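You operate a simulated robot arm through the tools that you are given. There is no shell and no other tool. Be economical: measure what you need, move in short steps, check, and stop when the job is done.

You run a simulated robot arm. Do the job below in one go: nothing can be reset, and whatever is moved stays where it is left.

JOB
Dry the tin of lemon for sachets in a single run of the drying plate.
Fine: switch on, pick the ring whose degrees times the tin's share equal the grams on the board, run once, switch off and put the tin back on its rest. Set down upright: what you pick out.

The check looks at the end state, three seconds after you hand in, the way a careful person would. Anything else that was tipped, shoved, dropped, spilled or broken makes it a failure.

ROBOT AND FRAMES
A 7-joint arm with a two-finger parallel gripper, fixed in place. Base frame: the origin is at the foot of the arm, x ahead of it, y to its left, z up; the work surface is at about z = 860. Readings come in mm, rad, newtons and seconds.
Its first joint turns from -2.601 to 2.601 rad. Payload 3.5 kg.
Tool frame: the origin (TCP) lies between the finger pads and is the grasp point; the fingertips stand 23 mm ahead of it; z points along the fingers, y is the line along which they close. Largest opening 94 mm; finger width 38, thickness 10; the body of the gripper, 54 by 96 mm, starts 39 mm behind the TCP.
Orientation is told as [roll, pitch, yaw] about the base's x, y, z axes, in that order, counted from this pose: with the fingers straight down and closing along the base's y, the tool's x points along the base's -x, its y along +y and its z along -z.

CONTROLS
- The arm moves only by the tool arm_command. Its argument "increments" is one flat list of numbers, 7 for each row, row after row: the shift along the tool's x, y, z in mm, then the turn, a rotation vector about the tool's x, y, z in rad, then the opening, from 0 (shut) to 1 (fully open). In form: [dx, dy, dz, rx, ry, rz, hand, dx, dy, dz, rx, ry, rz, hand, ...]. A call has 1 to 20 rows; each row shifts and turns the commanded pose from where the row before left it, along the tool's axes as they then stand. Rows are played at 5 a second. More than 50 mm and 0.15 rad between two rows, or a gripper value outside its range, and nothing of the call is played. Where a pose cannot be reached the arm comes as near as it can. A force on the tool above 40 N (or 10 N above the force at the start of the call, whichever is more), or a blocked arm, ends the call early, and 0.2 s more pass. The fingers move at their own pace (about 153 mm/s each) and stop on an object; they squeeze with about 27 N. The grip force told is the motor's: it shows also when the fingers shut on nothing. Time passes only in rows, and 0.2 s behind the last, so rows that do not move let the fingers close. The reply holds the time, the measured pose of the TCP, the force on the tool along the base axes, the opening and the grip force, in the units named above and with some noise, with the torque about the TCP (base axes, N m) and any sound that the robot's microphone picked up.
- Cameras (640 x 400 px; columns grow to the right, rows downward): "scene" is fixed at [219.3, 498.6, 1587.3]; the picture's right is [-0.53, -0.85, 0.00], its down [-0.48, 0.30, -0.83] and it looks along [0.70, -0.44, -0.56] (base axes); focal length 331 px, centre (320, 200). "wrist" rides on the gripper at [86, 16, -74] in the tool frame; the picture's right is [-0.18, 0.98, 0.00], its down [-0.58, -0.11, -0.81] and it looks along [-0.79, -0.15, 0.59] (tool axes); focal length 243 px, centre (320, 200). There is no depth. A picture from a camera that has moved, and an enlarged one, comes with that camera's place and axes in the base frame and with its lens.
- capture(camera): a new picture of that camera. It takes no simulated time.
- enlarge(camera, box): a new picture of the part [left, top, right, bottom] of that camera's present view, enlarged. It takes no simulated time.
- close_job(): hands the job in; it is judged then, once.

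Work in short steps. Places have to be worked out from the pictures, the camera data and where the tool is seen: move nearer, look again, correct. Check each grasp and each placing, and mend what went wrong. You have 120 turns and 68 pictures in all, those below and enlarged ones among them. Open the gripper and draw the arm clear of the work before you hand the job in, unless the task says otherwise; then end with one line.

The tools are called after "Request:" as a command line: name --argument value ..., lists and objects as JSON in quotes. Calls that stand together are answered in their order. arm_command: Moves the arm, as the interface text tells. Its arguments: {"type":"object","properties":{"increments":{"type":"array"}},"required":["increments"]} The other tools are called the same way: capture (camera) takes a picture; enlarge (camera, box) takes an enlarged picture of a part of a camera's view; close_job () hands the job in.

At the start:

```text
time: 0.0
tool_pos: [1076.7, -213.8, 1142.1]
orientation: [0.0, 0.0, -0.001]
contact_force: [0.3, 0.1, 0.2]
wrist_torque: [0.0, 0.01, 0.0]
grip_width: 93.9
grasp_force: 0.0
```

scene: 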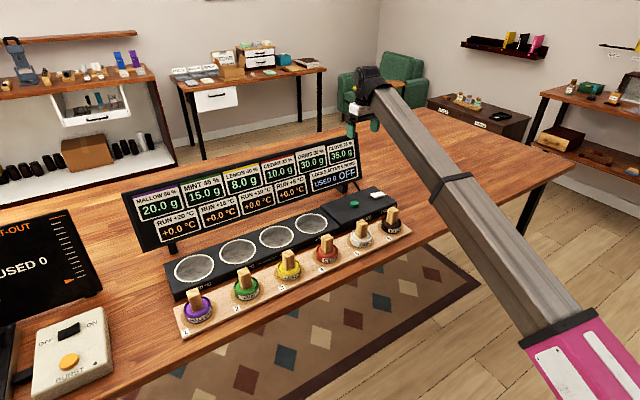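
wrist: 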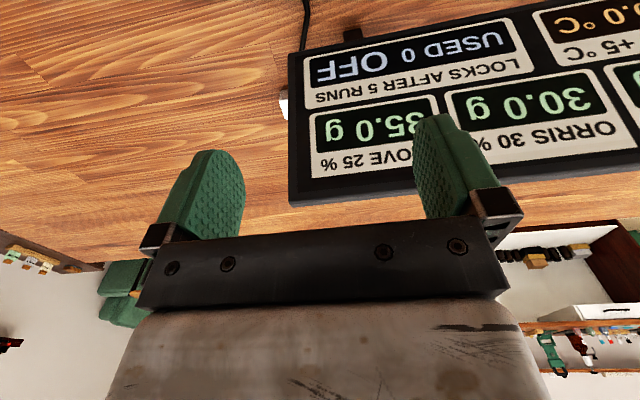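

The board and plate sit in mid-view; I'll enlarge the board and the plate to read them.

Request:
enlarge --camera "scene" --box '[120, 130, 370, 260]'

Request:
enlarge --camera "scene" --box '[160, 180, 420, 345]'

Request:
enlarge --camera "scene" --box '[0, 200, 160, 400]'

```text
2.56 times, centred on (245, 195) of scene
camera zoom: at [219.3, 498.6, 1587.3], right [-0.53, -0.85, 0.0], down [-0.48, 0.3, -0.83], along [0.7, -0.44, -0.56], focal length 848 px, centre (512, 213)
```

zoom: 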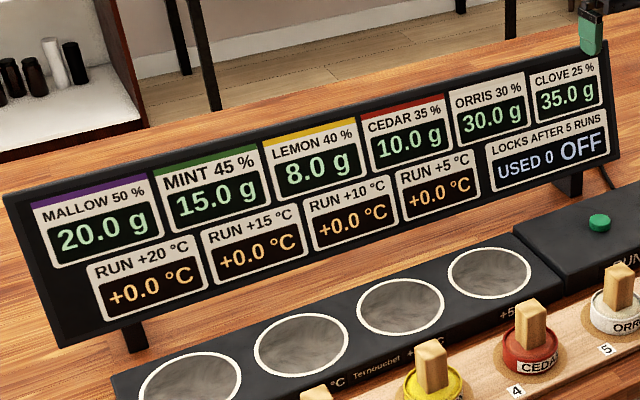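

```text
2.42 times, centred on (290, 262) of scene
camera zoom: at [219.3, 498.6, 1587.3], right [-0.53, -0.85, 0.0], down [-0.48, 0.3, -0.83], along [0.7, -0.44, -0.56], focal length 803 px, centre (393, 48)
```

zoom: 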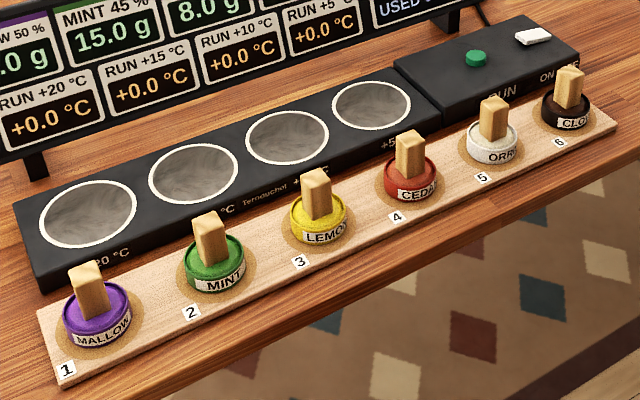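

```text
2.00 times, centred on (80, 300) of scene
camera zoom: at [219.3, 498.6, 1587.3], right [-0.53, -0.85, 0.0], down [-0.48, 0.3, -0.83], along [0.7, -0.44, -0.56], focal length 663 px, centre (800, 0)
```

zoom: 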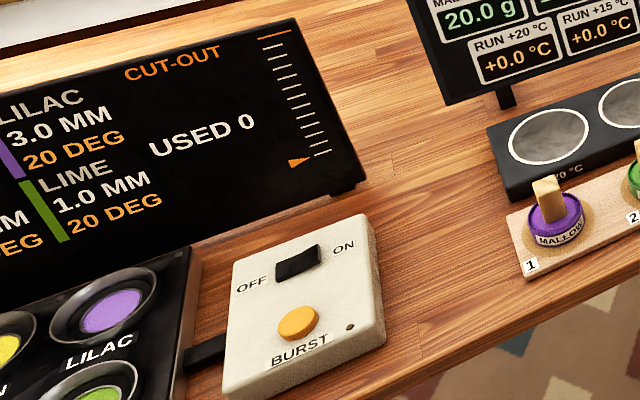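

Lemon is 40 % and 8.0 g, so it needs the +20 °C ring, the leftmost one in the scene view. My estimates are: lemon tin near (828, 220), +20 ring near (982, 447), switch near (983, -237) and button near (983, -129). I'll back off to view the switch and button with the wrist camera.

Request:
arm_command --increments '[46, 3, 5, 0, 0, 0, 0, 46, 3, 5, 0, 0, 0, 0, 46, 3, 5, 0, 0, 0, 0, 46, 3, 5, 0, 0, 0, 0, 46, 3, 5, 0, 0, 0, 0, 46, 3, 5, 0, 0, 0, 0]'

Request:
capture --camera "wrist"

```text
time: 0.9
tool_pos: [926.6, -204.4, 1124.3]
orientation: [-0.001, -0.008, -0.002]
contact_force: [6.0, -0.9, -11.0]
wrist_torque: [-0.3, -0.59, -0.13]
grip_width: 0.2
grasp_force: 27.3
stopped in row 4: the force on the tool passed its limit at 48 N (the readings are from after the stop); the commanded pose is now the measured one
```

```text
62 pictures are left
camera wrist: at [839.1, -186.2, 1198.0], right [0.19, 0.98, 0.0], down [0.57, -0.11, 0.81], along [0.8, -0.15, -0.58], focal length 243 px, centre (320, 200)
```

wrist: 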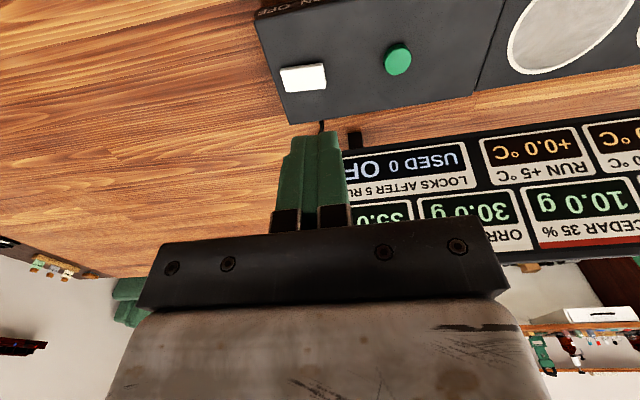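

The stop looks like inertia from the fast steps, so I'll use smaller ones. Enlarging the switch to see which side is ON.

Request:
enlarge --camera "wrist" --box '[240, 0, 480, 150]'

Request:
enlarge --camera "scene" --box '[310, 170, 420, 240]'

```text
2.67 times, centred on (360, 75) of wrist
camera zoom: at [839.1, -186.2, 1198.0], right [0.19, 0.98, 0.0], down [0.57, -0.11, 0.81], along [0.8, -0.15, -0.58], focal length 647 px, centre (213, 533)
```

zoom: 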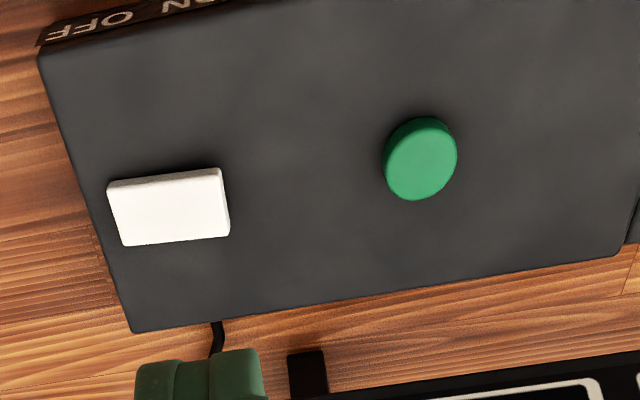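

```text
5.71 times, centred on (365, 205) of scene
camera zoom: at [219.3, 498.6, 1587.3], right [-0.53, -0.85, 0.0], down [-0.48, 0.3, -0.83], along [0.7, -0.44, -0.56], focal length 1894 px, centre (63, 171)
```

zoom: 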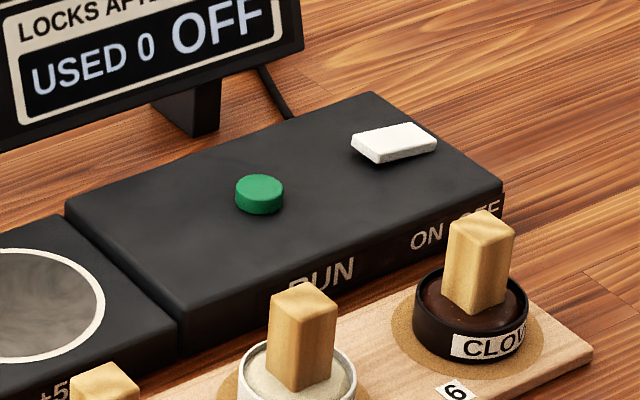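

The front face reads ON on the left (+y) and OFF on the right, so I need to press the +y half of the rocker, near (987, -218). I'll move above it with the fingers shut.

Request:
arm_command --increments '[-7.5, -1.7, 10, 0, 0, 0, 0, -7.5, -1.7, 20, 0, 0, 0, 0, -7.5, -1.7, 20, 0, 0, 0, 0, -7.5, -1.7, 20, 0, 0, 0, 0, -7.5, -1.7, 20, 0, 0, 0, 0, -7.5, -1.7, 20, 0, 0, 0, 0, -7.5, -1.7, 20, 0, 0, 0, 0, -7.5, -1.7, 15, 0, 0, 0, 0, 0, 0, 0, 0, 0, 0, 0]'

Request:
capture --camera "wrist"

Request:
enlarge --camera "scene" --box '[290, 120, 450, 250]'

```text
time: 2.9
tool_pos: [986.4, -217.3, 980.5]
orientation: [-0.002, -0.007, -0.004]
contact_force: [1.0, 1.0, 0.4]
wrist_torque: [0.02, 0.04, -0.01]
grip_width: 0.0
grasp_force: 27.1
```

```text
59 pictures are left
camera wrist: at [899.6, -200.2, 1053.5], right [0.19, 0.98, 0.0], down [0.57, -0.11, 0.81], along [0.8, -0.15, -0.59], focal length 243 px, centre (320, 200)
```

wrist: 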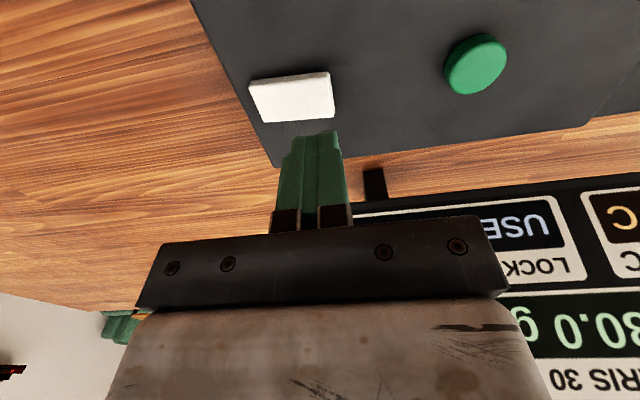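

```text
3.08 times, centred on (370, 185) of scene
camera zoom: at [219.3, 498.6, 1587.3], right [-0.53, -0.85, 0.0], down [-0.48, 0.3, -0.83], along [0.7, -0.44, -0.56], focal length 1020 px, centre (166, 246)
```

zoom: 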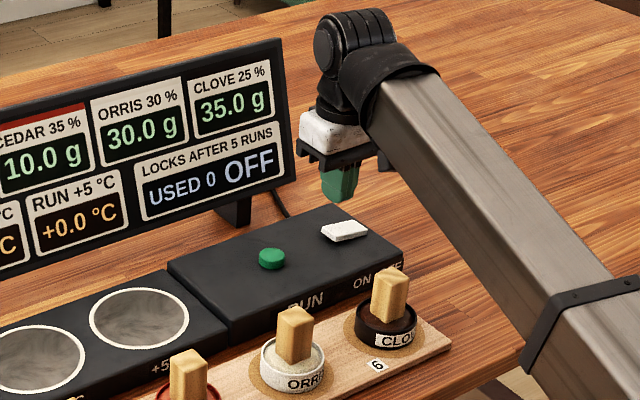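

Aligned over the ON half of the rocker (centre about y = -234). Descending in small steps.

Request:
arm_command --increments '[0, 0, 8, 0, 0, 0, 0, 0, 0, 8, 0, 0, 0, 0, 0, 0, 8, 0, 0, 0, 0, 0, 0, 6, 0, 0, 0, 0, 0, 0, 4, 0, 0, 0, 0, 0, 0, 3, 0, 0, 0, 0]'

Request:
capture --camera "wrist"

```text
time: 4.3
tool_pos: [987.5, -217.8, 943.2]
orientation: [-0.001, -0.007, -0.003]
contact_force: [0.4, -0.5, 0.4]
wrist_torque: [-0.01, -0.01, 0.01]
grip_width: 0.0
grasp_force: 26.7
```

```text
57 pictures are left
camera wrist: at [900.1, -200.4, 1016.7], right [0.19, 0.98, 0.0], down [0.57, -0.11, 0.81], along [0.8, -0.15, -0.59], focal length 243 px, centre (320, 200)
```

wrist: 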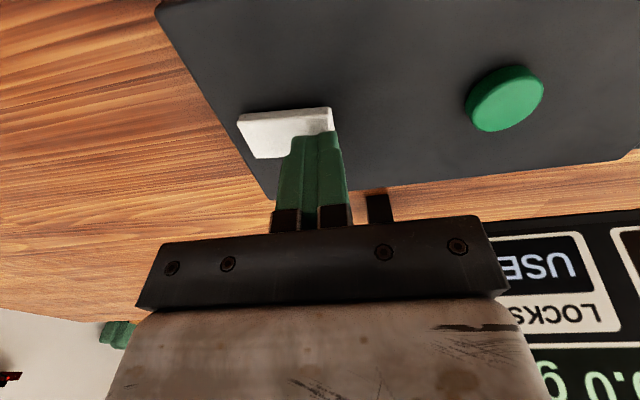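

No contact yet, with the tip at about 920. Continuing down slowly.

Request:
arm_command --increments '[0, 0, 4, 0, 0, 0, 0, 0, 0, 4, 0, 0, 0, 0, 0, 0, 3, 0, 0, 0, 0, 0, 0, 3, 0, 0, 0, 0, 0, 0, 2, 0, 0, 0, 0, 0, 0, 2, 0, 0, 0, 0]'

Request:
enlarge --camera "scene" --box '[290, 130, 410, 230]'

```text
time: 5.4
tool_pos: [987.1, -217.6, 932.1]
orientation: [-0.002, -0.009, -0.002]
contact_force: [-4.2, 1.7, 15.4]
wrist_torque: [-0.08, 0.33, -0.07]
grip_width: 0.0
grasp_force: 27.1
stopped in row 5: the force on the tool passed its limit at 45 N (the readings are from after the stop); the commanded pose is now the measured one
```

```text
4.00 times, centred on (350, 180) of scene
camera zoom: at [219.3, 498.6, 1587.3], right [-0.53, -0.85, 0.0], down [-0.48, 0.3, -0.83], along [0.7, -0.44, -0.56], focal length 1326 px, centre (200, 280)
```

zoom: 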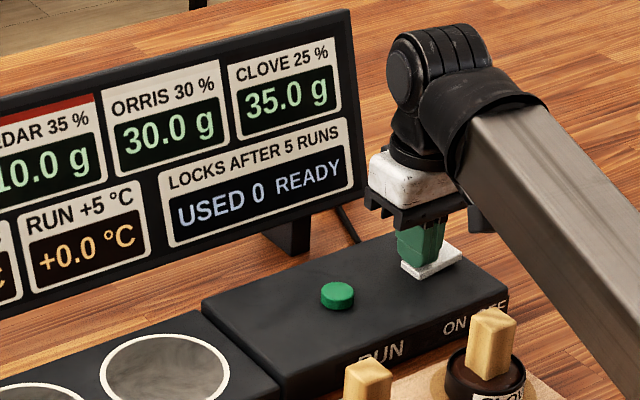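

The display reads READY. Lifting clear, then moving to view the lemon tin from above.

Request:
arm_command --increments '[0, 0, -8, 0, 0, 0, 0, 0, 0, -20, 0, 0, 0, 0, 0, 0, -25, 0, 0, 0, 0, 0, 0, -25, 0, 0, 0, 0, 0, 0, -25, 0, 0, 0, 0, 0, 0, -25, 0, 0, 0, 0, 0, 0, -15, 0, 0, 0, 0, 10, 0, -10, 0, 0, 0, 0, 20, 0, 0, 0, 0, 0, 0, 20, 10, 0, 0, 0, 0, 0, 20, 20, 0, 0, 0, 0, 0, 20, 25, 0, 0, 0, 0, 0, 20, 28, 0, 0, 0, 0, 0, 20, 28, 0, 0, 0, 0, 0, 20, 28, 0, 0, 0, 0, 0, 20, 28, 0, 0, 0, 0, 0, 20, 28, 0, 0, 0, 0, 0, 20, 28, 0, 0, 0, 0, 0]'

Request:
arm_command --increments '[15, 28, 0, 0, 0, 0, 0, 15, 28, 0, 0, 0, 0, 0, 10, 28, 0, 0, 0, 0, 0.5, 5, 28, 0, 0, 0, 0, 1, 0, 28, 0, 0, 0, 0, 1, 0, 28, 0, 0, 0, 0, 1, 0, 26, 0, 0, 0, 0, 1, 0, 20, 0, 0, 0, 0, 1, 0, 10, 0, 0, 0, 0, 1, 0, 0, 0, 0, 0, 0, 1]'

Request:
capture --camera "wrist"

Request:
capture --camera "scene"

```text
time: 9.2
tool_pos: [786.2, -4.0, 1082.2]
orientation: [-0.005, -0.018, 0.0]
contact_force: [3.5, 1.6, -3.3]
wrist_torque: [-0.25, -0.05, -0.25]
grip_width: 0.1
grasp_force: 27.4
stopped in row 18: the force on the tool passed its limit at 46 N (the readings are from after the stop); the commanded pose is now the measured one
```

```text
time: 9.8
tool_pos: [757.0, 50.9, 1082.1]
orientation: [-0.006, -0.024, 0.004]
contact_force: [1.7, 0.8, -2.7]
wrist_torque: [-0.06, -0.02, -0.1]
grip_width: 46.9
grasp_force: 0.1
stopped in row 3: the force on the tool passed its limit at 43 N (the readings are from after the stop); the commanded pose is now the measured one
```

```text
55 pictures are left
camera wrist: at [669.1, 66.6, 1153.5], right [0.18, 0.98, 0.0], down [0.56, -0.1, 0.82], along [0.81, -0.15, -0.57], focal length 243 px, centre (320, 200)
```

wrist: 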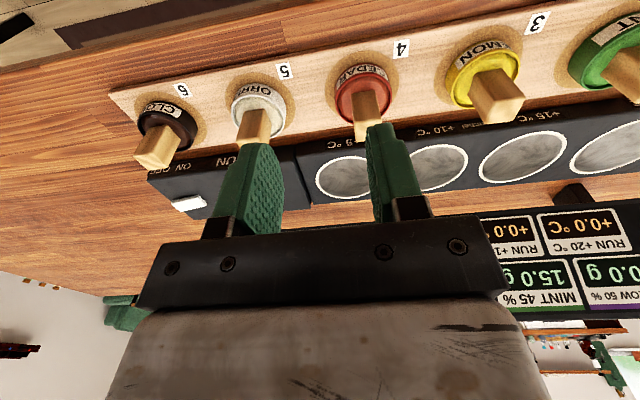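

```text
54 pictures are left
```

scene: 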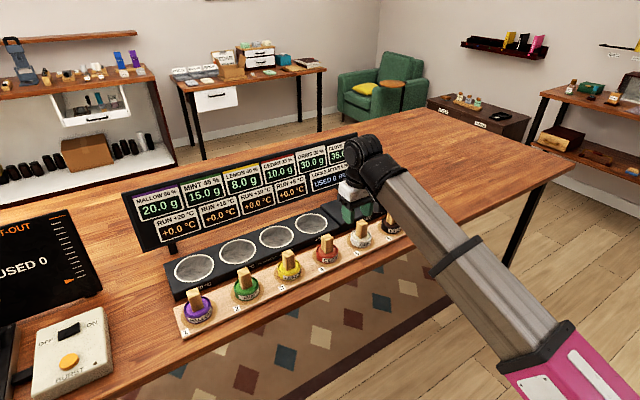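

Position agrees with the estimates. I'll keep steps under 20 mm to avoid force trips and move until the lemon tin is in front.

Request:
arm_command --increments '[0, 8, 0, 0, 0, 0, 1, 2, 15, 0, 0, 0, 0, 1, 2, 18, 0, 0, 0, 0, 1, 2, 18, 0, 0, 0, 0, 1, 2, 18, 0, 0, 0, 0, 1, 2, 18, 0, 0, 0, 0, 1, 2, 18, 0, 0, 0, 0, 1, 2, 18, 0, 0, 0, 0, 1, 2, 15, 0, 0, 0, 0, 1, 2, 12, 0, 0, 0, 0, 1, 0, 8, 0, 0, 0, 0, 1, 0, 0, 0, 0, 0.02, 0, 1]'

Request:
capture --camera "wrist"

```text
time: 12.4
tool_pos: [738.7, 216.3, 1080.4]
orientation: [-0.008, -0.003, 0.003]
contact_force: [0.0, 0.4, 0.0]
wrist_torque: [0.0, 0.02, 0.01]
grip_width: 94.1
grasp_force: 0.0
```

```text
53 pictures are left
camera wrist: at [652.0, 233.0, 1154.2], right [0.18, 0.98, -0.01], down [0.58, -0.1, 0.81], along [0.79, -0.15, -0.59], focal length 243 px, centre (320, 200)
```

wrist: 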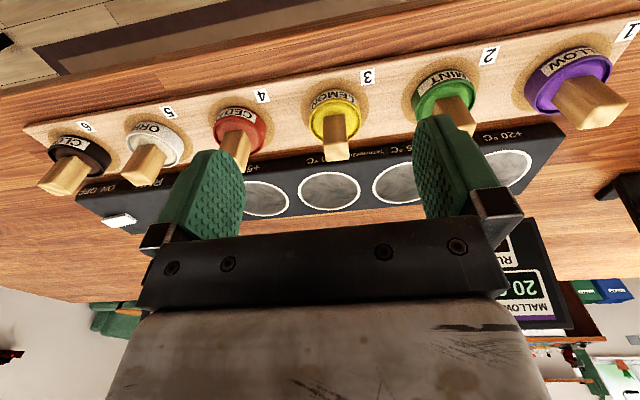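

Labels confirm +20 is the far left (+y) ring. Enlarging the lemon tin and the rings.

Request:
enlarge --camera "wrist" --box '[270, 60, 400, 180]'

Request:
enlarge --camera "wrist" --box '[420, 30, 640, 230]'

```text
3.33 times, centred on (335, 120) of wrist
camera zoom: at [652.0, 233.0, 1154.2], right [0.18, 0.98, -0.01], down [0.58, -0.1, 0.81], along [0.79, -0.15, -0.59], focal length 809 px, centre (270, 467)
```

zoom: 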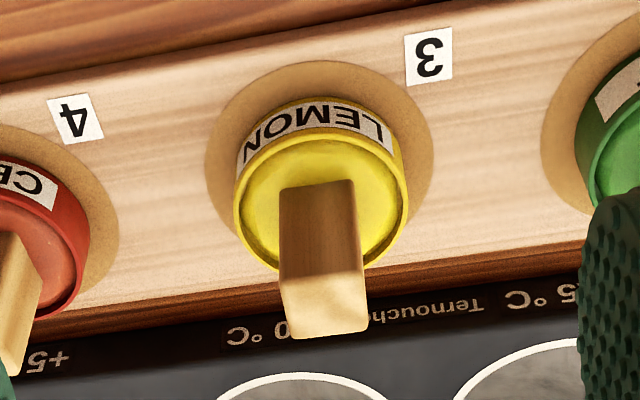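

```text
2.00 times, centred on (530, 130) of wrist
camera zoom: at [652.0, 233.0, 1154.2], right [0.18, 0.98, -0.01], down [0.58, -0.1, 0.81], along [0.79, -0.15, -0.59], focal length 485 px, centre (-100, 340)
```

zoom: 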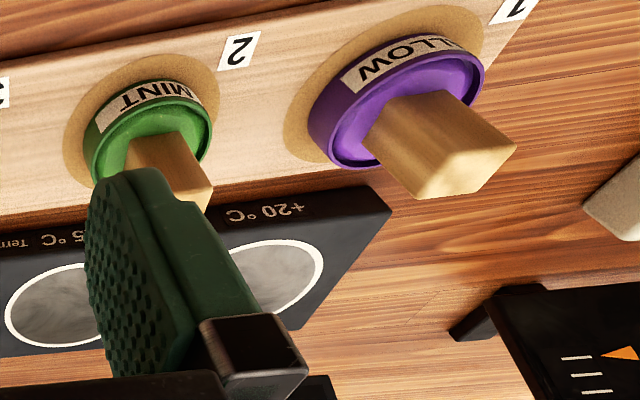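

The lemon handle is centred near (831, 217), with its top at z≈959 and a width of about 27 mm along y, square to the base. Before grasping, I'll test reach over the +20 ring with an empty hand and take a closer view there.

Request:
arm_command --increments '[-5, 8, 0, 0, 0, 0, 1, -10, 16, 0, 0, 0, 0, 1, -10, 16, 0, 0, 0, 0, 1, -10, 16, 0, 0, 0, 0, 1, -10, 16, 0, 0, 0, 0, 1, -10, 16, 0, 0, 0, 0, 1, -10, 16, 0, 0, 0, 0, 1, -10, 16, 0, 0, 0, 0, 1, -10, 16, 0, 0, 0, 0, 1, -10, 16, 0, 0, 0, 0, 1, -10, 16, 0, 0, 0, 0, 1, -10, 16, 0, 0, 0, 0, 1, -10, 16, 0, 0, 0, 0, 1, -10, 16, 0, 0, 0, 0, 1, -5, 8, 0, 0, 0, 0, 1, 0, 0, 0, 0, 0, 0, 1]'

Request:
capture --camera "wrist"

```text
time: 15.8
tool_pos: [877.1, 439.8, 1078.0]
orientation: [-0.008, -0.001, 0.003]
contact_force: [0.1, -0.1, 0.7]
wrist_torque: [0.0, -0.01, 0.01]
grip_width: 94.2
grasp_force: 0.1
```

```text
50 pictures are left
camera wrist: at [791.4, 457.9, 1152.4], right [0.18, 0.98, -0.01], down [0.58, -0.1, 0.81], along [0.79, -0.15, -0.59], focal length 243 px, centre (320, 200)
```

wrist: 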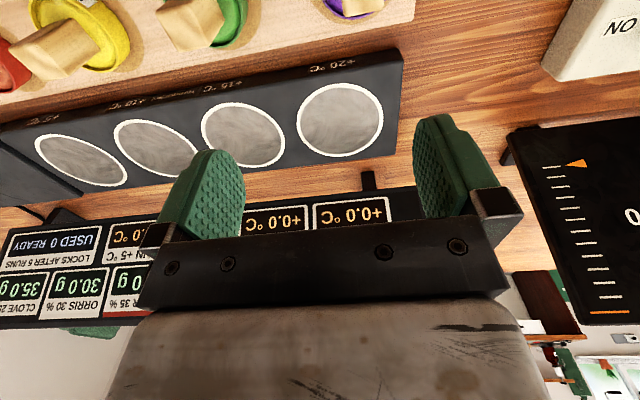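

The +20 ring centre is about (974, 447) at z≈897 and is around 100 mm across, while the tin is about 63 mm. Testing reach straight down at about (974, 447, 970).

Request:
arm_command --increments '[-10, 1, 6, 0, 0, 0, 1, -15, 1, 14, 0, 0, 0, 1, -15, 1, 15, 0, 0, 0, 1, -15, 1, 15, 0, 0, 0, 1, -15, 1, 15, 0, 0, 0, 1, -15, 1, 15, 0, 0, 0, 1, -10, 1, 15, 0, 0, 0, 1, -2, 0, 10, 0, 0, 0, 1, 0, 0, 3, 0, 0, 0, 1, 0, 0, 0, 0, 0, 0, 1]'

Request:
capture --camera "wrist"

```text
time: 18.0
tool_pos: [976.1, 446.1, 970.5]
orientation: [-0.008, -0.002, 0.004]
contact_force: [0.3, -0.3, 0.4]
wrist_torque: [-0.02, -0.02, 0.01]
grip_width: 94.1
grasp_force: 0.0
```

```text
49 pictures are left
camera wrist: at [888.8, 463.7, 1044.7], right [0.18, 0.98, -0.01], down [0.58, -0.1, 0.81], along [0.79, -0.15, -0.59], focal length 243 px, centre (320, 200)
```

wrist: 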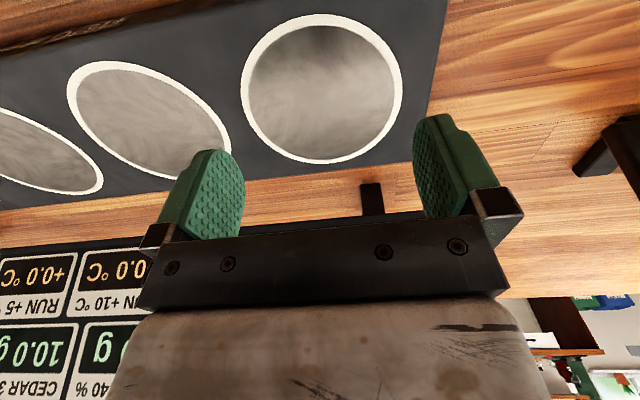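

The pose is fully reachable with the tool vertical, and the ring centre refines to about (972, 448). Going back up and over to the lemon tin.

Request:
arm_command --increments '[0, 0, -8, 0, 0, 0, 1, 0, 0, -15, 0, 0, 0, 1, 0, 0, -18, 0, 0, 0, 1, 0, 0, -18, 0, 0, 0, 1, 4, -6, -15, 0, 0, 0, 1, 8, -12, -10, 0, 0, 0, 1, 10, -16, 0, 0, 0, 0, 1, 10, -16, 0, 0, 0, 0, 1, 10, -16, 0, 0, 0, 0, 1, 10, -16, 0, 0, 0, 0, 1, 10, -16, 0, 0, 0, 0, 1, 10, -16, 0, 0, 0, 0, 1, 10, -16, 0, 0, 0, 0, 1, 10, -16, 0, 0, 0, 0, 1, 10, -16, 0, 0, 0, 0, 1, 10, -16, 0, 0, 0, 0, 1, 10, -16, 0, 0, 0, 0, 1, 10, -16, 0, 0, 0, 0, 1, 8, -12, 0, 0, 0, 0, 1, 0, 0, 0, 0, 0, 0, 1]'

Request:
capture --camera "wrist"

```text
time: 22.2
tool_pos: [834.4, 226.0, 1056.5]
orientation: [-0.007, -0.002, 0.005]
contact_force: [0.0, -0.4, -0.2]
wrist_torque: [0.01, 0.02, 0.0]
grip_width: 93.8
grasp_force: 0.0
```

```text
48 pictures are left
camera wrist: at [748.8, 241.7, 1130.2], right [0.18, 0.98, -0.01], down [0.58, -0.1, 0.81], along [0.79, -0.15, -0.59], focal length 243 px, centre (320, 200)
```

wrist: 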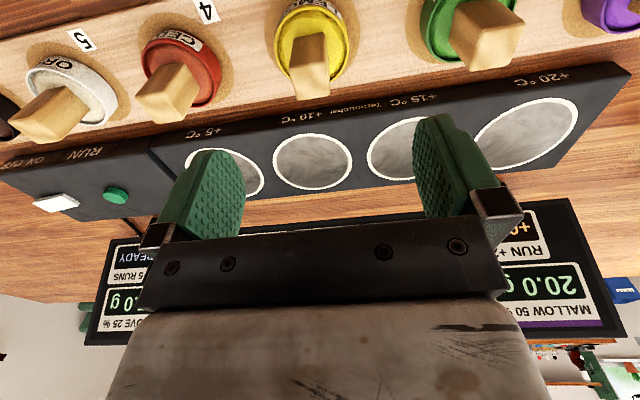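

Enlarging to refine the handle position before the descent.

Request:
enlarge --camera "wrist" --box '[250, 0, 380, 120]'

Request:
enlarge --camera "scene" --box '[250, 220, 350, 300]'

```text
3.33 times, centred on (315, 60) of wrist
camera zoom: at [748.8, 241.7, 1130.2], right [0.18, 0.98, -0.01], down [0.58, -0.1, 0.81], along [0.79, -0.15, -0.59], focal length 809 px, centre (337, 667)
```

zoom: 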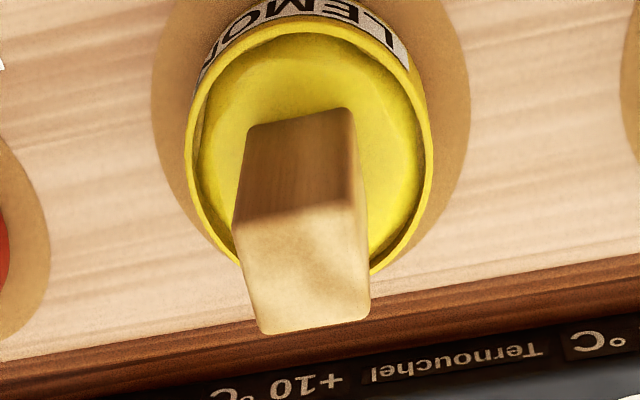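

```text
5.00 times, centred on (300, 260) of scene
camera zoom: at [219.3, 498.6, 1587.3], right [-0.53, -0.85, 0.0], down [-0.48, 0.3, -0.83], along [0.7, -0.44, -0.56], focal length 1657 px, centre (420, -100)
```

zoom: 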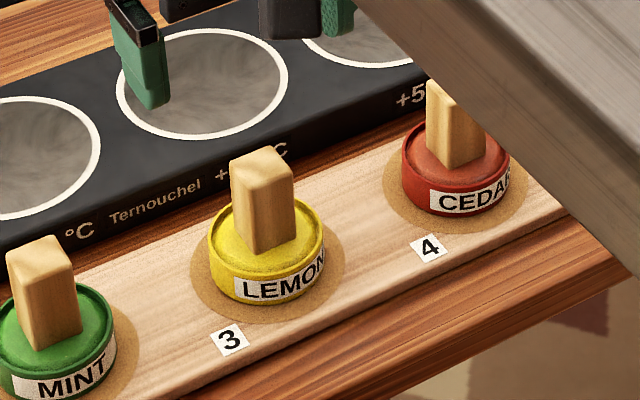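

Handle centre is about (835, 217), top about 956. Descending vertically around it to TCP z≈938.

Request:
arm_command --increments '[0, -5, 6, 0, 0, 0, 1, 0, -4, 14, 0, 0, 0, 1, 0, 0, 18, 0, 0, 0, 1, 0, 0, 18, 0, 0, 0, 1, 0, 0, 18, 0, 0, 0, 1, 0, 0, 16, 0, 0, 0, 1, 0, 0, 12, 0, 0, 0, 1, 0, 0, 8, 0, 0, 0, 1, 0, 0, 5, 0, 0, 0, 1, 0, 0, 3, 0, 0, 0, 1, 0, 0, 0, 0, 0, 0, 1]'

Request:
enlarge --camera "scene" --box '[230, 180, 370, 300]'

Request:
capture --camera "wrist"

```text
time: 24.6
tool_pos: [835.6, 215.0, 938.5]
orientation: [-0.008, -0.002, 0.003]
contact_force: [-0.5, 0.8, 0.6]
wrist_torque: [-0.02, -0.01, 0.01]
grip_width: 94.1
grasp_force: 0.1
```

```text
3.33 times, centred on (300, 240) of scene
camera zoom: at [219.3, 498.6, 1587.3], right [-0.53, -0.85, 0.0], down [-0.48, 0.3, -0.83], along [0.7, -0.44, -0.56], focal length 1105 px, centre (387, 67)
```

zoom: 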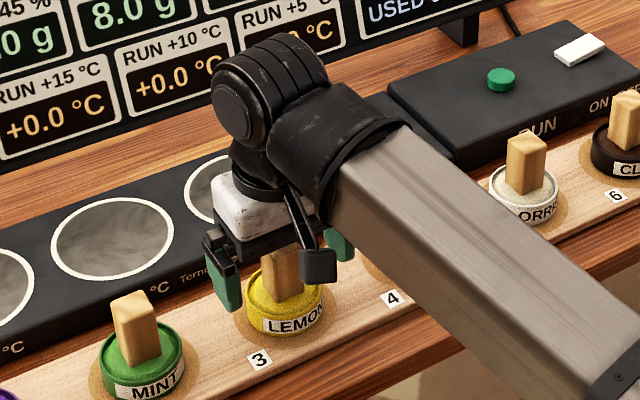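

```text
44 pictures are left
camera wrist: at [749.1, 232.7, 1012.1], right [0.18, 0.98, -0.01], down [0.58, -0.1, 0.81], along [0.79, -0.15, -0.59], focal length 243 px, centre (320, 200)
```

wrist: 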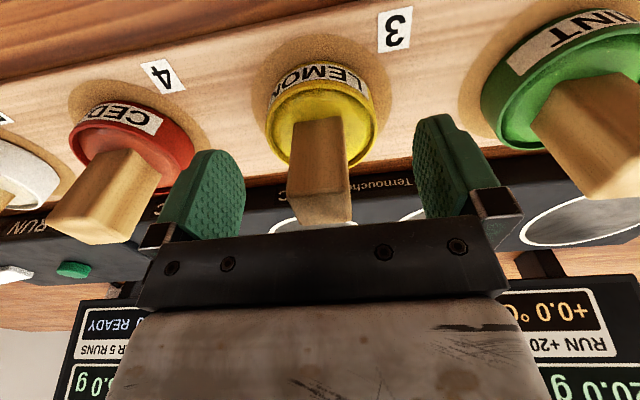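

The handle is centred between the pads. Closing gently.

Request:
arm_command --increments '[0, 0, 0, 0, 0, 0, 0.6, 0, 0, 0, 0, 0, 0, 0.45, 0, 0, 0, 0, 0, 0, 0.35, 0, 0, 0, 0, 0, 0, 0.25, 0, 0, 0, 0, 0, 0, 0, 0, 0, 0, 0, 0, 0, 0]'

Request:
capture --camera "wrist"

```text
time: 26.0
tool_pos: [836.6, 216.6, 938.5]
orientation: [-0.006, -0.002, 0.004]
contact_force: [0.4, -0.8, 3.7]
wrist_torque: [0.12, -0.05, 0.0]
grip_width: 27.6
grasp_force: 27.0
```

```text
43 pictures are left
camera wrist: at [749.1, 232.6, 1012.4], right [0.18, 0.98, -0.01], down [0.58, -0.1, 0.81], along [0.79, -0.15, -0.59], focal length 243 px, centre (320, 200)
```

wrist: 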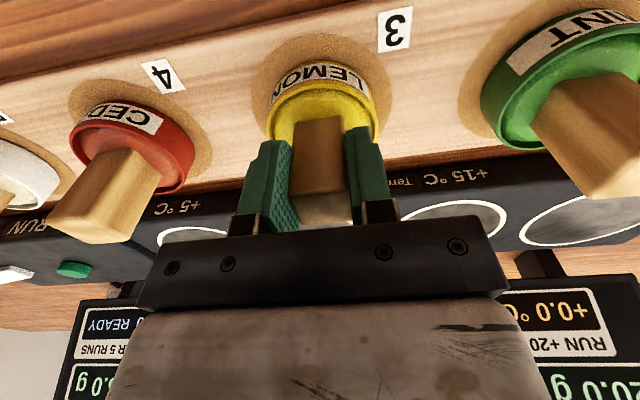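

Gripped at 27.6 mm. Lifting straight up slowly.

Request:
arm_command --increments '[0, 0, -4, 0, 0, 0, 0, 0, 0, -8, 0, 0, 0, 0, 0, 0, -12, 0, 0, 0, 0, 0, 0, -15, 0, 0, 0, 0, 0, 0, -15, 0, 0, 0, 0, 0, 0, -15, 0, 0, 0, 0, 0, 0, -15, 0, 0, 0, 0, 0, 0, -15, 0, 0, 0, 0, 0, 0, -12, 0, 0, 0, 0, 0, 0, -8, 0, 0, 0, 0, 0, 0, -4, 0, 0, 0, 0, 0, 0, 0, 0, 0, 0, 0]'

Request:
capture --camera "wrist"

Request:
enlarge --camera "scene" --box '[200, 140, 400, 320]'

```text
time: 28.6
tool_pos: [835.1, 216.7, 1060.7]
orientation: [-0.005, -0.003, 0.004]
contact_force: [0.0, 0.2, -1.8]
wrist_torque: [-0.02, -0.05, -0.01]
grip_width: 27.2
grasp_force: 26.8
```

```text
42 pictures are left
camera wrist: at [749.0, 232.9, 1135.0], right [0.18, 0.98, -0.01], down [0.58, -0.1, 0.81], along [0.79, -0.15, -0.59], focal length 243 px, centre (320, 200)
```

wrist: 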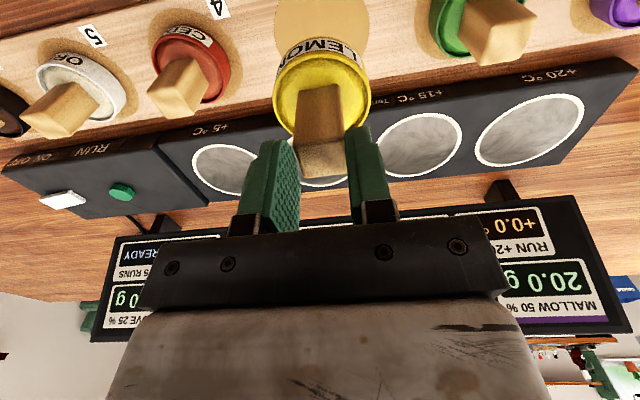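

```text
2.22 times, centred on (300, 230) of scene
camera zoom: at [219.3, 498.6, 1587.3], right [-0.53, -0.85, 0.0], down [-0.48, 0.3, -0.83], along [0.7, -0.44, -0.56], focal length 736 px, centre (364, 133)
```

zoom: 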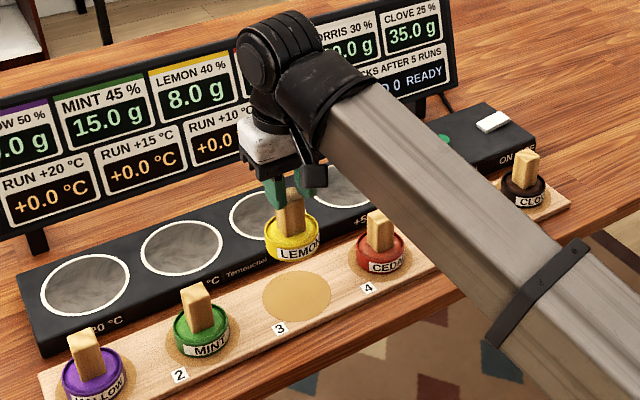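

The tin is held firmly and level. Moving above the +20 ring.

Request:
arm_command --increments '[-4, 7, 0, 0, 0, 0, 0, -8, 14, 0, 0, 0, 0, 0, -9, 15, 0, 0, 0, 0, 0, -9, 15, 0, 0, 0, 0, 0, -9, 15, 0, 0, 0, 0, 0, -9, 15, 0, 0, 0, 0, 0, -9, 15, 0, 0, 0, 0, 0, -9, 15, 0, 0, 0, 0, 0, -9, 15, 0, 0, 0, 0, 0, -9, 15, 0, 0, 0, 0, 0, -9, 15, 0, 0, 0, 0, 0, -9, 15, 0, 0, 0, 0, 0, -9, 15, 0, 0, 0, 0, 0, -9, 15, 0, 0, 0, 0, 0, -9, 15, 0, 0, 0, 0, 0, -6, 11, 0, 0, 0, 0, 0, -2, 4, 0, 0, 0, 0, 0, 0, 0, 0, 0, 0, 0, 0]'

Request:
arm_command --increments '[0, 0, 5, 0, 0, 0, 0, 0, 0, 12, 0, 0, 0, 0, 0, 0, 15, 0, 0, 0, 0, 0, 0, 15, 0, 0, 0, 0, 0, 0, 12, 0, 0, 0, 0, 0, 0, 8, 0, 0, 0, 0, 0, 0, 4, 0, 0, 0, 0, 0, 0, 0, 0, 0, 0, 0]'

Request:
capture --camera "wrist"

Request:
enlarge --camera "scene" --box '[140, 160, 300, 320]'

```text
time: 32.4
tool_pos: [970.9, 447.3, 1059.7]
orientation: [-0.008, -0.001, 0.001]
contact_force: [-0.5, -0.1, -1.0]
wrist_torque: [0.01, 0.01, -0.01]
grip_width: 27.5
grasp_force: 26.8
```

```text
time: 34.2
tool_pos: [971.6, 446.5, 991.3]
orientation: [-0.005, -0.004, 0.005]
contact_force: [1.5, -1.3, 21.1]
wrist_torque: [-0.04, 0.07, -0.02]
grip_width: 27.3
grasp_force: 26.6
```

```text
40 pictures are left
camera wrist: at [884.9, 464.0, 1064.7], right [0.18, 0.98, -0.01], down [0.58, -0.1, 0.81], along [0.8, -0.15, -0.59], focal length 243 px, centre (320, 200)
```

wrist: 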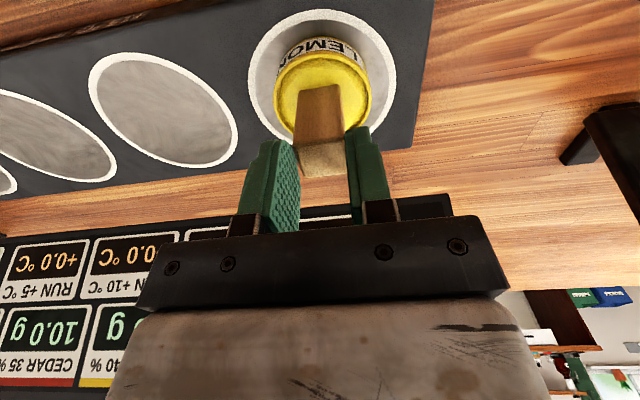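

```text
2.50 times, centred on (220, 240) of scene
camera zoom: at [219.3, 498.6, 1587.3], right [-0.53, -0.85, 0.0], down [-0.48, 0.3, -0.83], along [0.7, -0.44, -0.56], focal length 828 px, centre (570, 100)
```

zoom: 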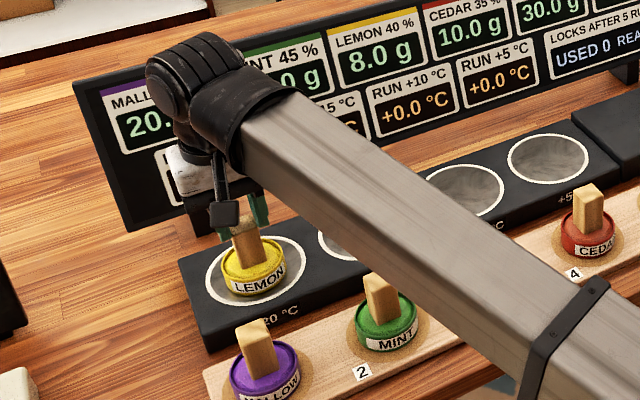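

The force of about +21 N shows the tin has landed on the plate. It slid somewhat down in the grip during the lift, but it is upright and centred in the +20 ring. Easing the push, then opening slowly.

Request:
arm_command --increments '[0, 0, -1, 0, 0, 0, 0, 0, 0, -1, 0, 0, 0, 0, 0, 0, -0.3, 0, 0, 0, 0, 0, 0, 0, 0, 0, 0, 0]'

Request:
enlarge --camera "scene" --box '[170, 190, 250, 270]'

Request:
enlarge --camera "wrist" --box '[220, 0, 420, 230]'

```text
time: 35.2
tool_pos: [972.2, 446.2, 990.6]
orientation: [-0.008, -0.001, 0.004]
contact_force: [0.7, -0.9, 6.4]
wrist_torque: [-0.01, -0.22, -0.05]
grip_width: 27.5
grasp_force: 27.0
```

```text
5.00 times, centred on (210, 230) of scene
camera zoom: at [219.3, 498.6, 1587.3], right [-0.53, -0.85, 0.0], down [-0.48, 0.3, -0.83], along [0.7, -0.44, -0.56], focal length 1657 px, centre (870, 50)
```

zoom: 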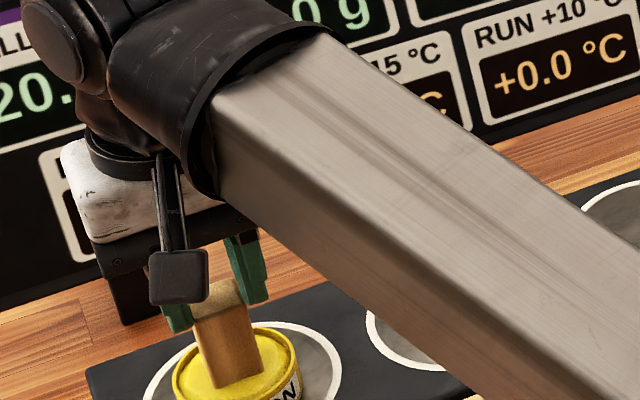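

```text
1.74 times, centred on (320, 115) of wrist
camera zoom: at [885.2, 464.0, 1064.9], right [0.18, 0.98, -0.01], down [0.58, -0.1, 0.81], along [0.79, -0.15, -0.59], focal length 422 px, centre (320, 348)
```

zoom: 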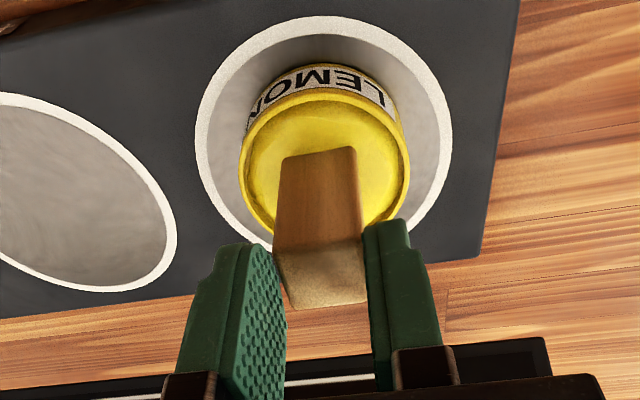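

The tin sits upright in the ring, held only near the handle top. Opening slowly and rising.

Request:
arm_command --increments '[0, 0, 0, 0, 0, 0, 0.33, 0, 0, 0, 0, 0, 0, 0.45, 0, 0, 0, 0, 0, 0, 0.8, 0, 0, 0, 0, 0, 0, 1, 0, 0, -6, 0, 0, 0, 1, 0, 0, -12, 0, 0, 0, 1, 0, 0, -18, 0, 0, 0, 1, 0, 0, -18, 0, 0, 0, 1, 4, -4, -12, 0, 0, 0, 1, 8, -8, -8, 0, 0, 0, 1, 10, -14, 0, 0, 0, 0, 1, 10, -16, 0, 0, 0, 0, 1, 5, -16, 0, 0, 0, 0, 1, 0, -8, 0, 0, 0, 0, 1, 0, 0, 0, 0, 0, 0, 1]'

Request:
capture --camera "wrist"

Request:
enlarge --camera "scene" --box '[140, 200, 280, 330]'

```text
time: 38.4
tool_pos: [935.0, 381.8, 1065.7]
orientation: [-0.009, -0.002, 0.002]
contact_force: [-0.6, -0.1, 0.9]
wrist_torque: [0.01, -0.01, 0.0]
grip_width: 94.2
grasp_force: 0.1
```

```text
36 pictures are left
camera wrist: at [848.3, 398.1, 1140.0], right [0.18, 0.98, -0.01], down [0.58, -0.1, 0.81], along [0.79, -0.15, -0.59], focal length 243 px, centre (320, 200)
```

wrist: 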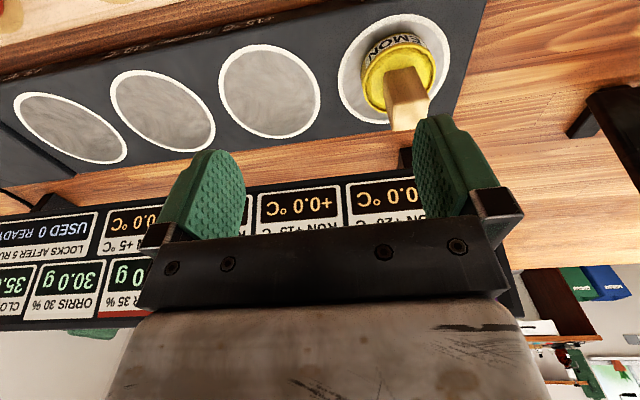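

```text
3.08 times, centred on (210, 265) of scene
camera zoom: at [219.3, 498.6, 1587.3], right [-0.53, -0.85, 0.0], down [-0.48, 0.3, -0.83], along [0.7, -0.44, -0.56], focal length 1020 px, centre (658, 0)
```

zoom: 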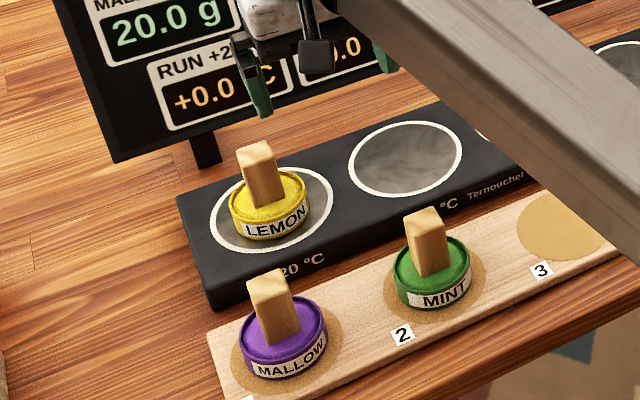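

The tin stands upright within the +20 ring. Moving to RUN at about (981, -127) with the fingers shut.

Request:
arm_command --increments '[0, -8, 0, 0, 0, 0, 1, 0, -15, 0, 0, 0, 0, 0.5, 0, -18, 0, 0, 0, 0, 0, 0, -18, 0, 0, 0, 0, 0, 0, -18, 0, 0, 0, 0, 0, 0, -18, 0, 0, 0, 0, 0, 0, -18, 0, 0, 0, 0, 0, 0, -18, 0, 0, 0, 0, 0, 0, -18, 0, 0, 0, 0, 0, 0, -18, 0, 0, 0, 0, 0, 0, -18, 0, 0, 0, 0, 0, 0, -18, 0, 0, 0, 0, 0, 0, -18, 0, 0, 0, 0, 0, 0, -18, 0, 0, 0, 0, 0, 0, -18, 0, 0, 0, 0, 0, 0, -12, 0, 0, 0, 0, 0, 0, -6, 0, 0, 0, 0, 0]'

Request:
arm_command --increments '[0, -8, 0, 0, 0, 0, 0, -2, -15, 0, 0, 0, 0, 0, -4, -18, 0, 0, 0, 0, 0, -4, -18, 0, 0, 0, 0, 0, -4, -18, 0, 0, 0, 0, 0, -4, -18, 0, 0, 0, 0, 0, -4, -18, 0, 0, 0, 0, 0, -4, -18, 0, 0, 0, 0, 0, -4, -18, 3, 0, 0, 0, 0, -4, -18, 6, 0, 0, 0, 0, -4, -18, 10, 0, 0, 0, 0, -4, -18, 12, 0, 0, 0, 0, -4, -12, 12, 0, 0, 0, 0, 0, -6, 12, 0, 0, 0, 0, 0, 0, 8, 0, 0, 0, 0, 0, 0, 0, 0, 0, 0, 0]'

Request:
capture --camera "wrist"

```text
time: 42.0
tool_pos: [936.9, 108.6, 1068.8]
orientation: [-0.008, -0.002, 0.004]
contact_force: [0.3, 0.1, -0.2]
wrist_torque: [0.0, -0.02, 0.02]
grip_width: 0.0
grasp_force: 27.0
```

```text
time: 45.4
tool_pos: [983.6, -115.2, 1005.9]
orientation: [-0.006, -0.001, 0.003]
contact_force: [0.7, 0.2, -0.9]
wrist_torque: [-0.01, 0.01, -0.01]
grip_width: 0.2
grasp_force: 26.9
```

```text
34 pictures are left
camera wrist: at [896.4, -97.9, 1079.9], right [0.18, 0.98, -0.01], down [0.58, -0.1, 0.81], along [0.79, -0.15, -0.59], focal length 243 px, centre (320, 200)
```

wrist: 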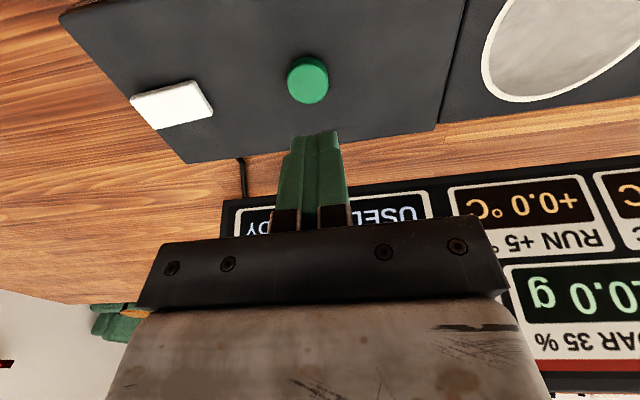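

Button is at (980, -124). Aligning and descending to just above it.

Request:
arm_command --increments '[1, -4, 6, 0, 0, 0, 0, 2, -5, 12, 0, 0, 0, 0, 0, 0, 14, 0, 0, 0, 0, 0, 0, 12, 0, 0, 0, 0, 0, 0, 8, 0, 0, 0, 0, 0, 0, 4, 0, 0, 0, 0, 0, 0, 0, 0, 0, 0, 0]'

Request:
capture --camera "wrist"

```text
time: 47.0
tool_pos: [979.9, -124.3, 950.0]
orientation: [-0.006, -0.001, 0.002]
contact_force: [0.5, 0.0, -0.3]
wrist_torque: [0.0, -0.02, 0.03]
grip_width: 0.3
grasp_force: 27.3
```

```text
33 pictures are left
camera wrist: at [893.4, -107.2, 1023.9], right [0.18, 0.98, -0.01], down [0.58, -0.1, 0.81], along [0.79, -0.15, -0.59], focal length 243 px, centre (320, 200)
```

wrist: 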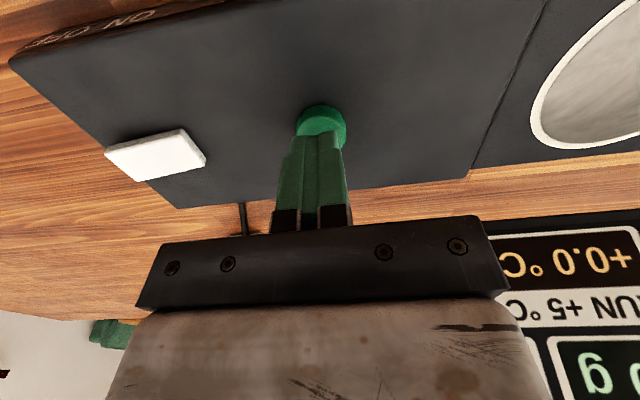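

Aligned over the button. Pressing down in fine steps.

Request:
arm_command --increments '[0, 0, 4, 0, 0, 0, 0, 0, 0, 4, 0, 0, 0, 0, 0, 0, 3, 0, 0, 0, 0, 0, 0, 2, 0, 0, 0, 0, 0, 0, 2, 0, 0, 0, 0, 0, 0, 1.5, 0, 0, 0, 0]'

Request:
enlarge --camera "scene" --box '[120, 120, 400, 270]'

```text
time: 48.4
tool_pos: [980.2, -124.7, 932.1]
orientation: [-0.008, -0.003, 0.003]
contact_force: [-0.4, 0.5, 1.3]
wrist_torque: [0.0, -0.04, 0.0]
grip_width: 0.1
grasp_force: 27.2
```

```text
2.29 times, centred on (260, 195) of scene
camera zoom: at [219.3, 498.6, 1587.3], right [-0.53, -0.85, 0.0], down [-0.48, 0.3, -0.83], along [0.7, -0.44, -0.56], focal length 758 px, centre (457, 211)
```

zoom: 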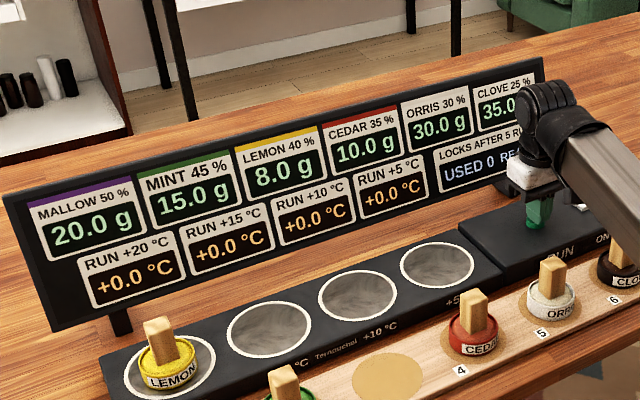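

Contact is just starting (1.3 N) and the run has not triggered. Pressing a little deeper in 1 mm steps.

Request:
arm_command --increments '[0, 0, 1, 0, 0, 0, 0, 0, 0, 1, 0, 0, 0, 0, 0, 0, 1, 0, 0, 0, 0, 0, 0, 0, 0, 0, 0, 0]'

Request:
enlarge --camera "scene" --box '[120, 120, 400, 270]'

```text
time: 49.4
tool_pos: [980.8, -123.0, 930.5]
orientation: [-0.008, 0.0, 0.003]
contact_force: [-0.3, 0.5, 1.5]
wrist_torque: [-0.04, 0.0, 0.04]
grip_width: 0.0
grasp_force: 27.7
heard: click
```

```text
2.29 times, centred on (260, 195) of scene
camera zoom: at [219.3, 498.6, 1587.3], right [-0.53, -0.85, 0.0], down [-0.48, 0.3, -0.83], along [0.7, -0.44, -0.56], focal length 758 px, centre (457, 211)
```

zoom: 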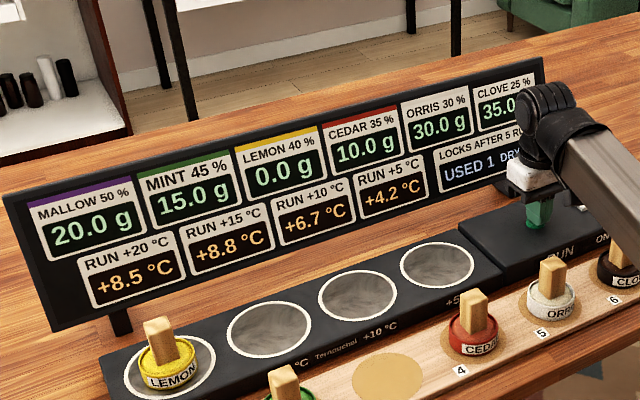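

A click, USED 1, and Lemon is down to 0.0 g while the plate runs. Lifting off the button and waiting for the run to finish.

Request:
arm_command --increments '[0, 0, -5, 0, 0, 0, 0, 0, 0, -10, 0, 0, 0, 0, 0, 0, -15, 0, 0, 0, 0, 0, 0, -15, 0, 0, 0, 0, 0, -8, -8, 0, 0, 0, 0, -2, -16, -4, 0, 0, 0, 0, -2, -18, 0, 0, 0, 0, 0, -2, -20, 0, 0, 0, 0, 0, 0, -22, 0, 0, 0, 0, 0, 0, -22, 0, 0, 0, 0, 0, 0, -14, 0, 0, 0, 0, 0, 0, -6, 0, 0, 0, 0, 0, 0, 0, 0, 0, 0, 0, 0]'

Request:
enlarge --camera "scene" --box '[120, 120, 400, 270]'

Request:
capture --camera "wrist"

```text
time: 52.2
tool_pos: [985.9, -251.0, 987.6]
orientation: [-0.008, -0.002, 0.005]
contact_force: [0.7, 0.0, -0.4]
wrist_torque: [0.01, -0.01, 0.0]
grip_width: 0.0
grasp_force: 26.8
```

```text
2.29 times, centred on (260, 195) of scene
camera zoom: at [219.3, 498.6, 1587.3], right [-0.53, -0.85, 0.0], down [-0.48, 0.3, -0.83], along [0.7, -0.44, -0.56], focal length 758 px, centre (457, 211)
```

zoom: 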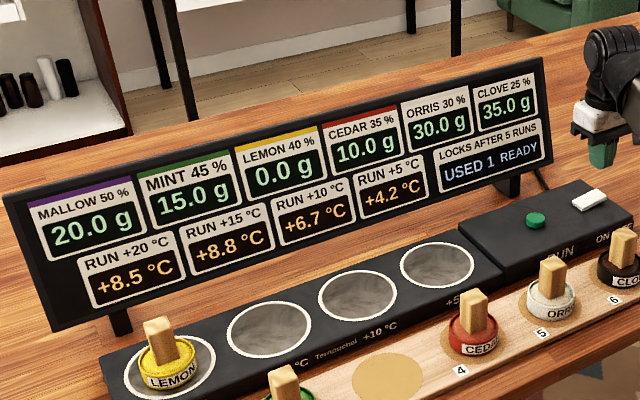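

```text
29 pictures are left
camera wrist: at [899.3, -233.1, 1062.2], right [0.18, 0.98, -0.01], down [0.58, -0.1, 0.81], along [0.79, -0.15, -0.59], focal length 243 px, centre (320, 200)
```

wrist: 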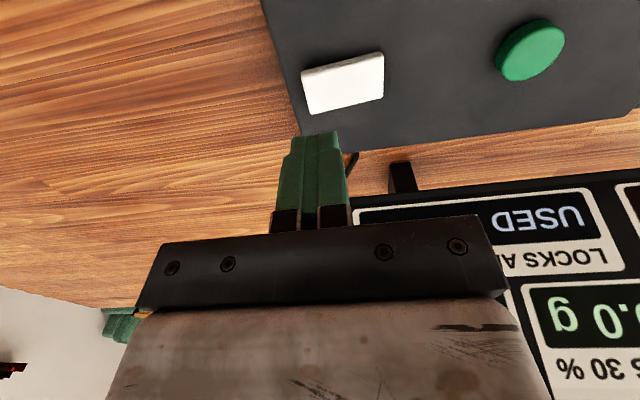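

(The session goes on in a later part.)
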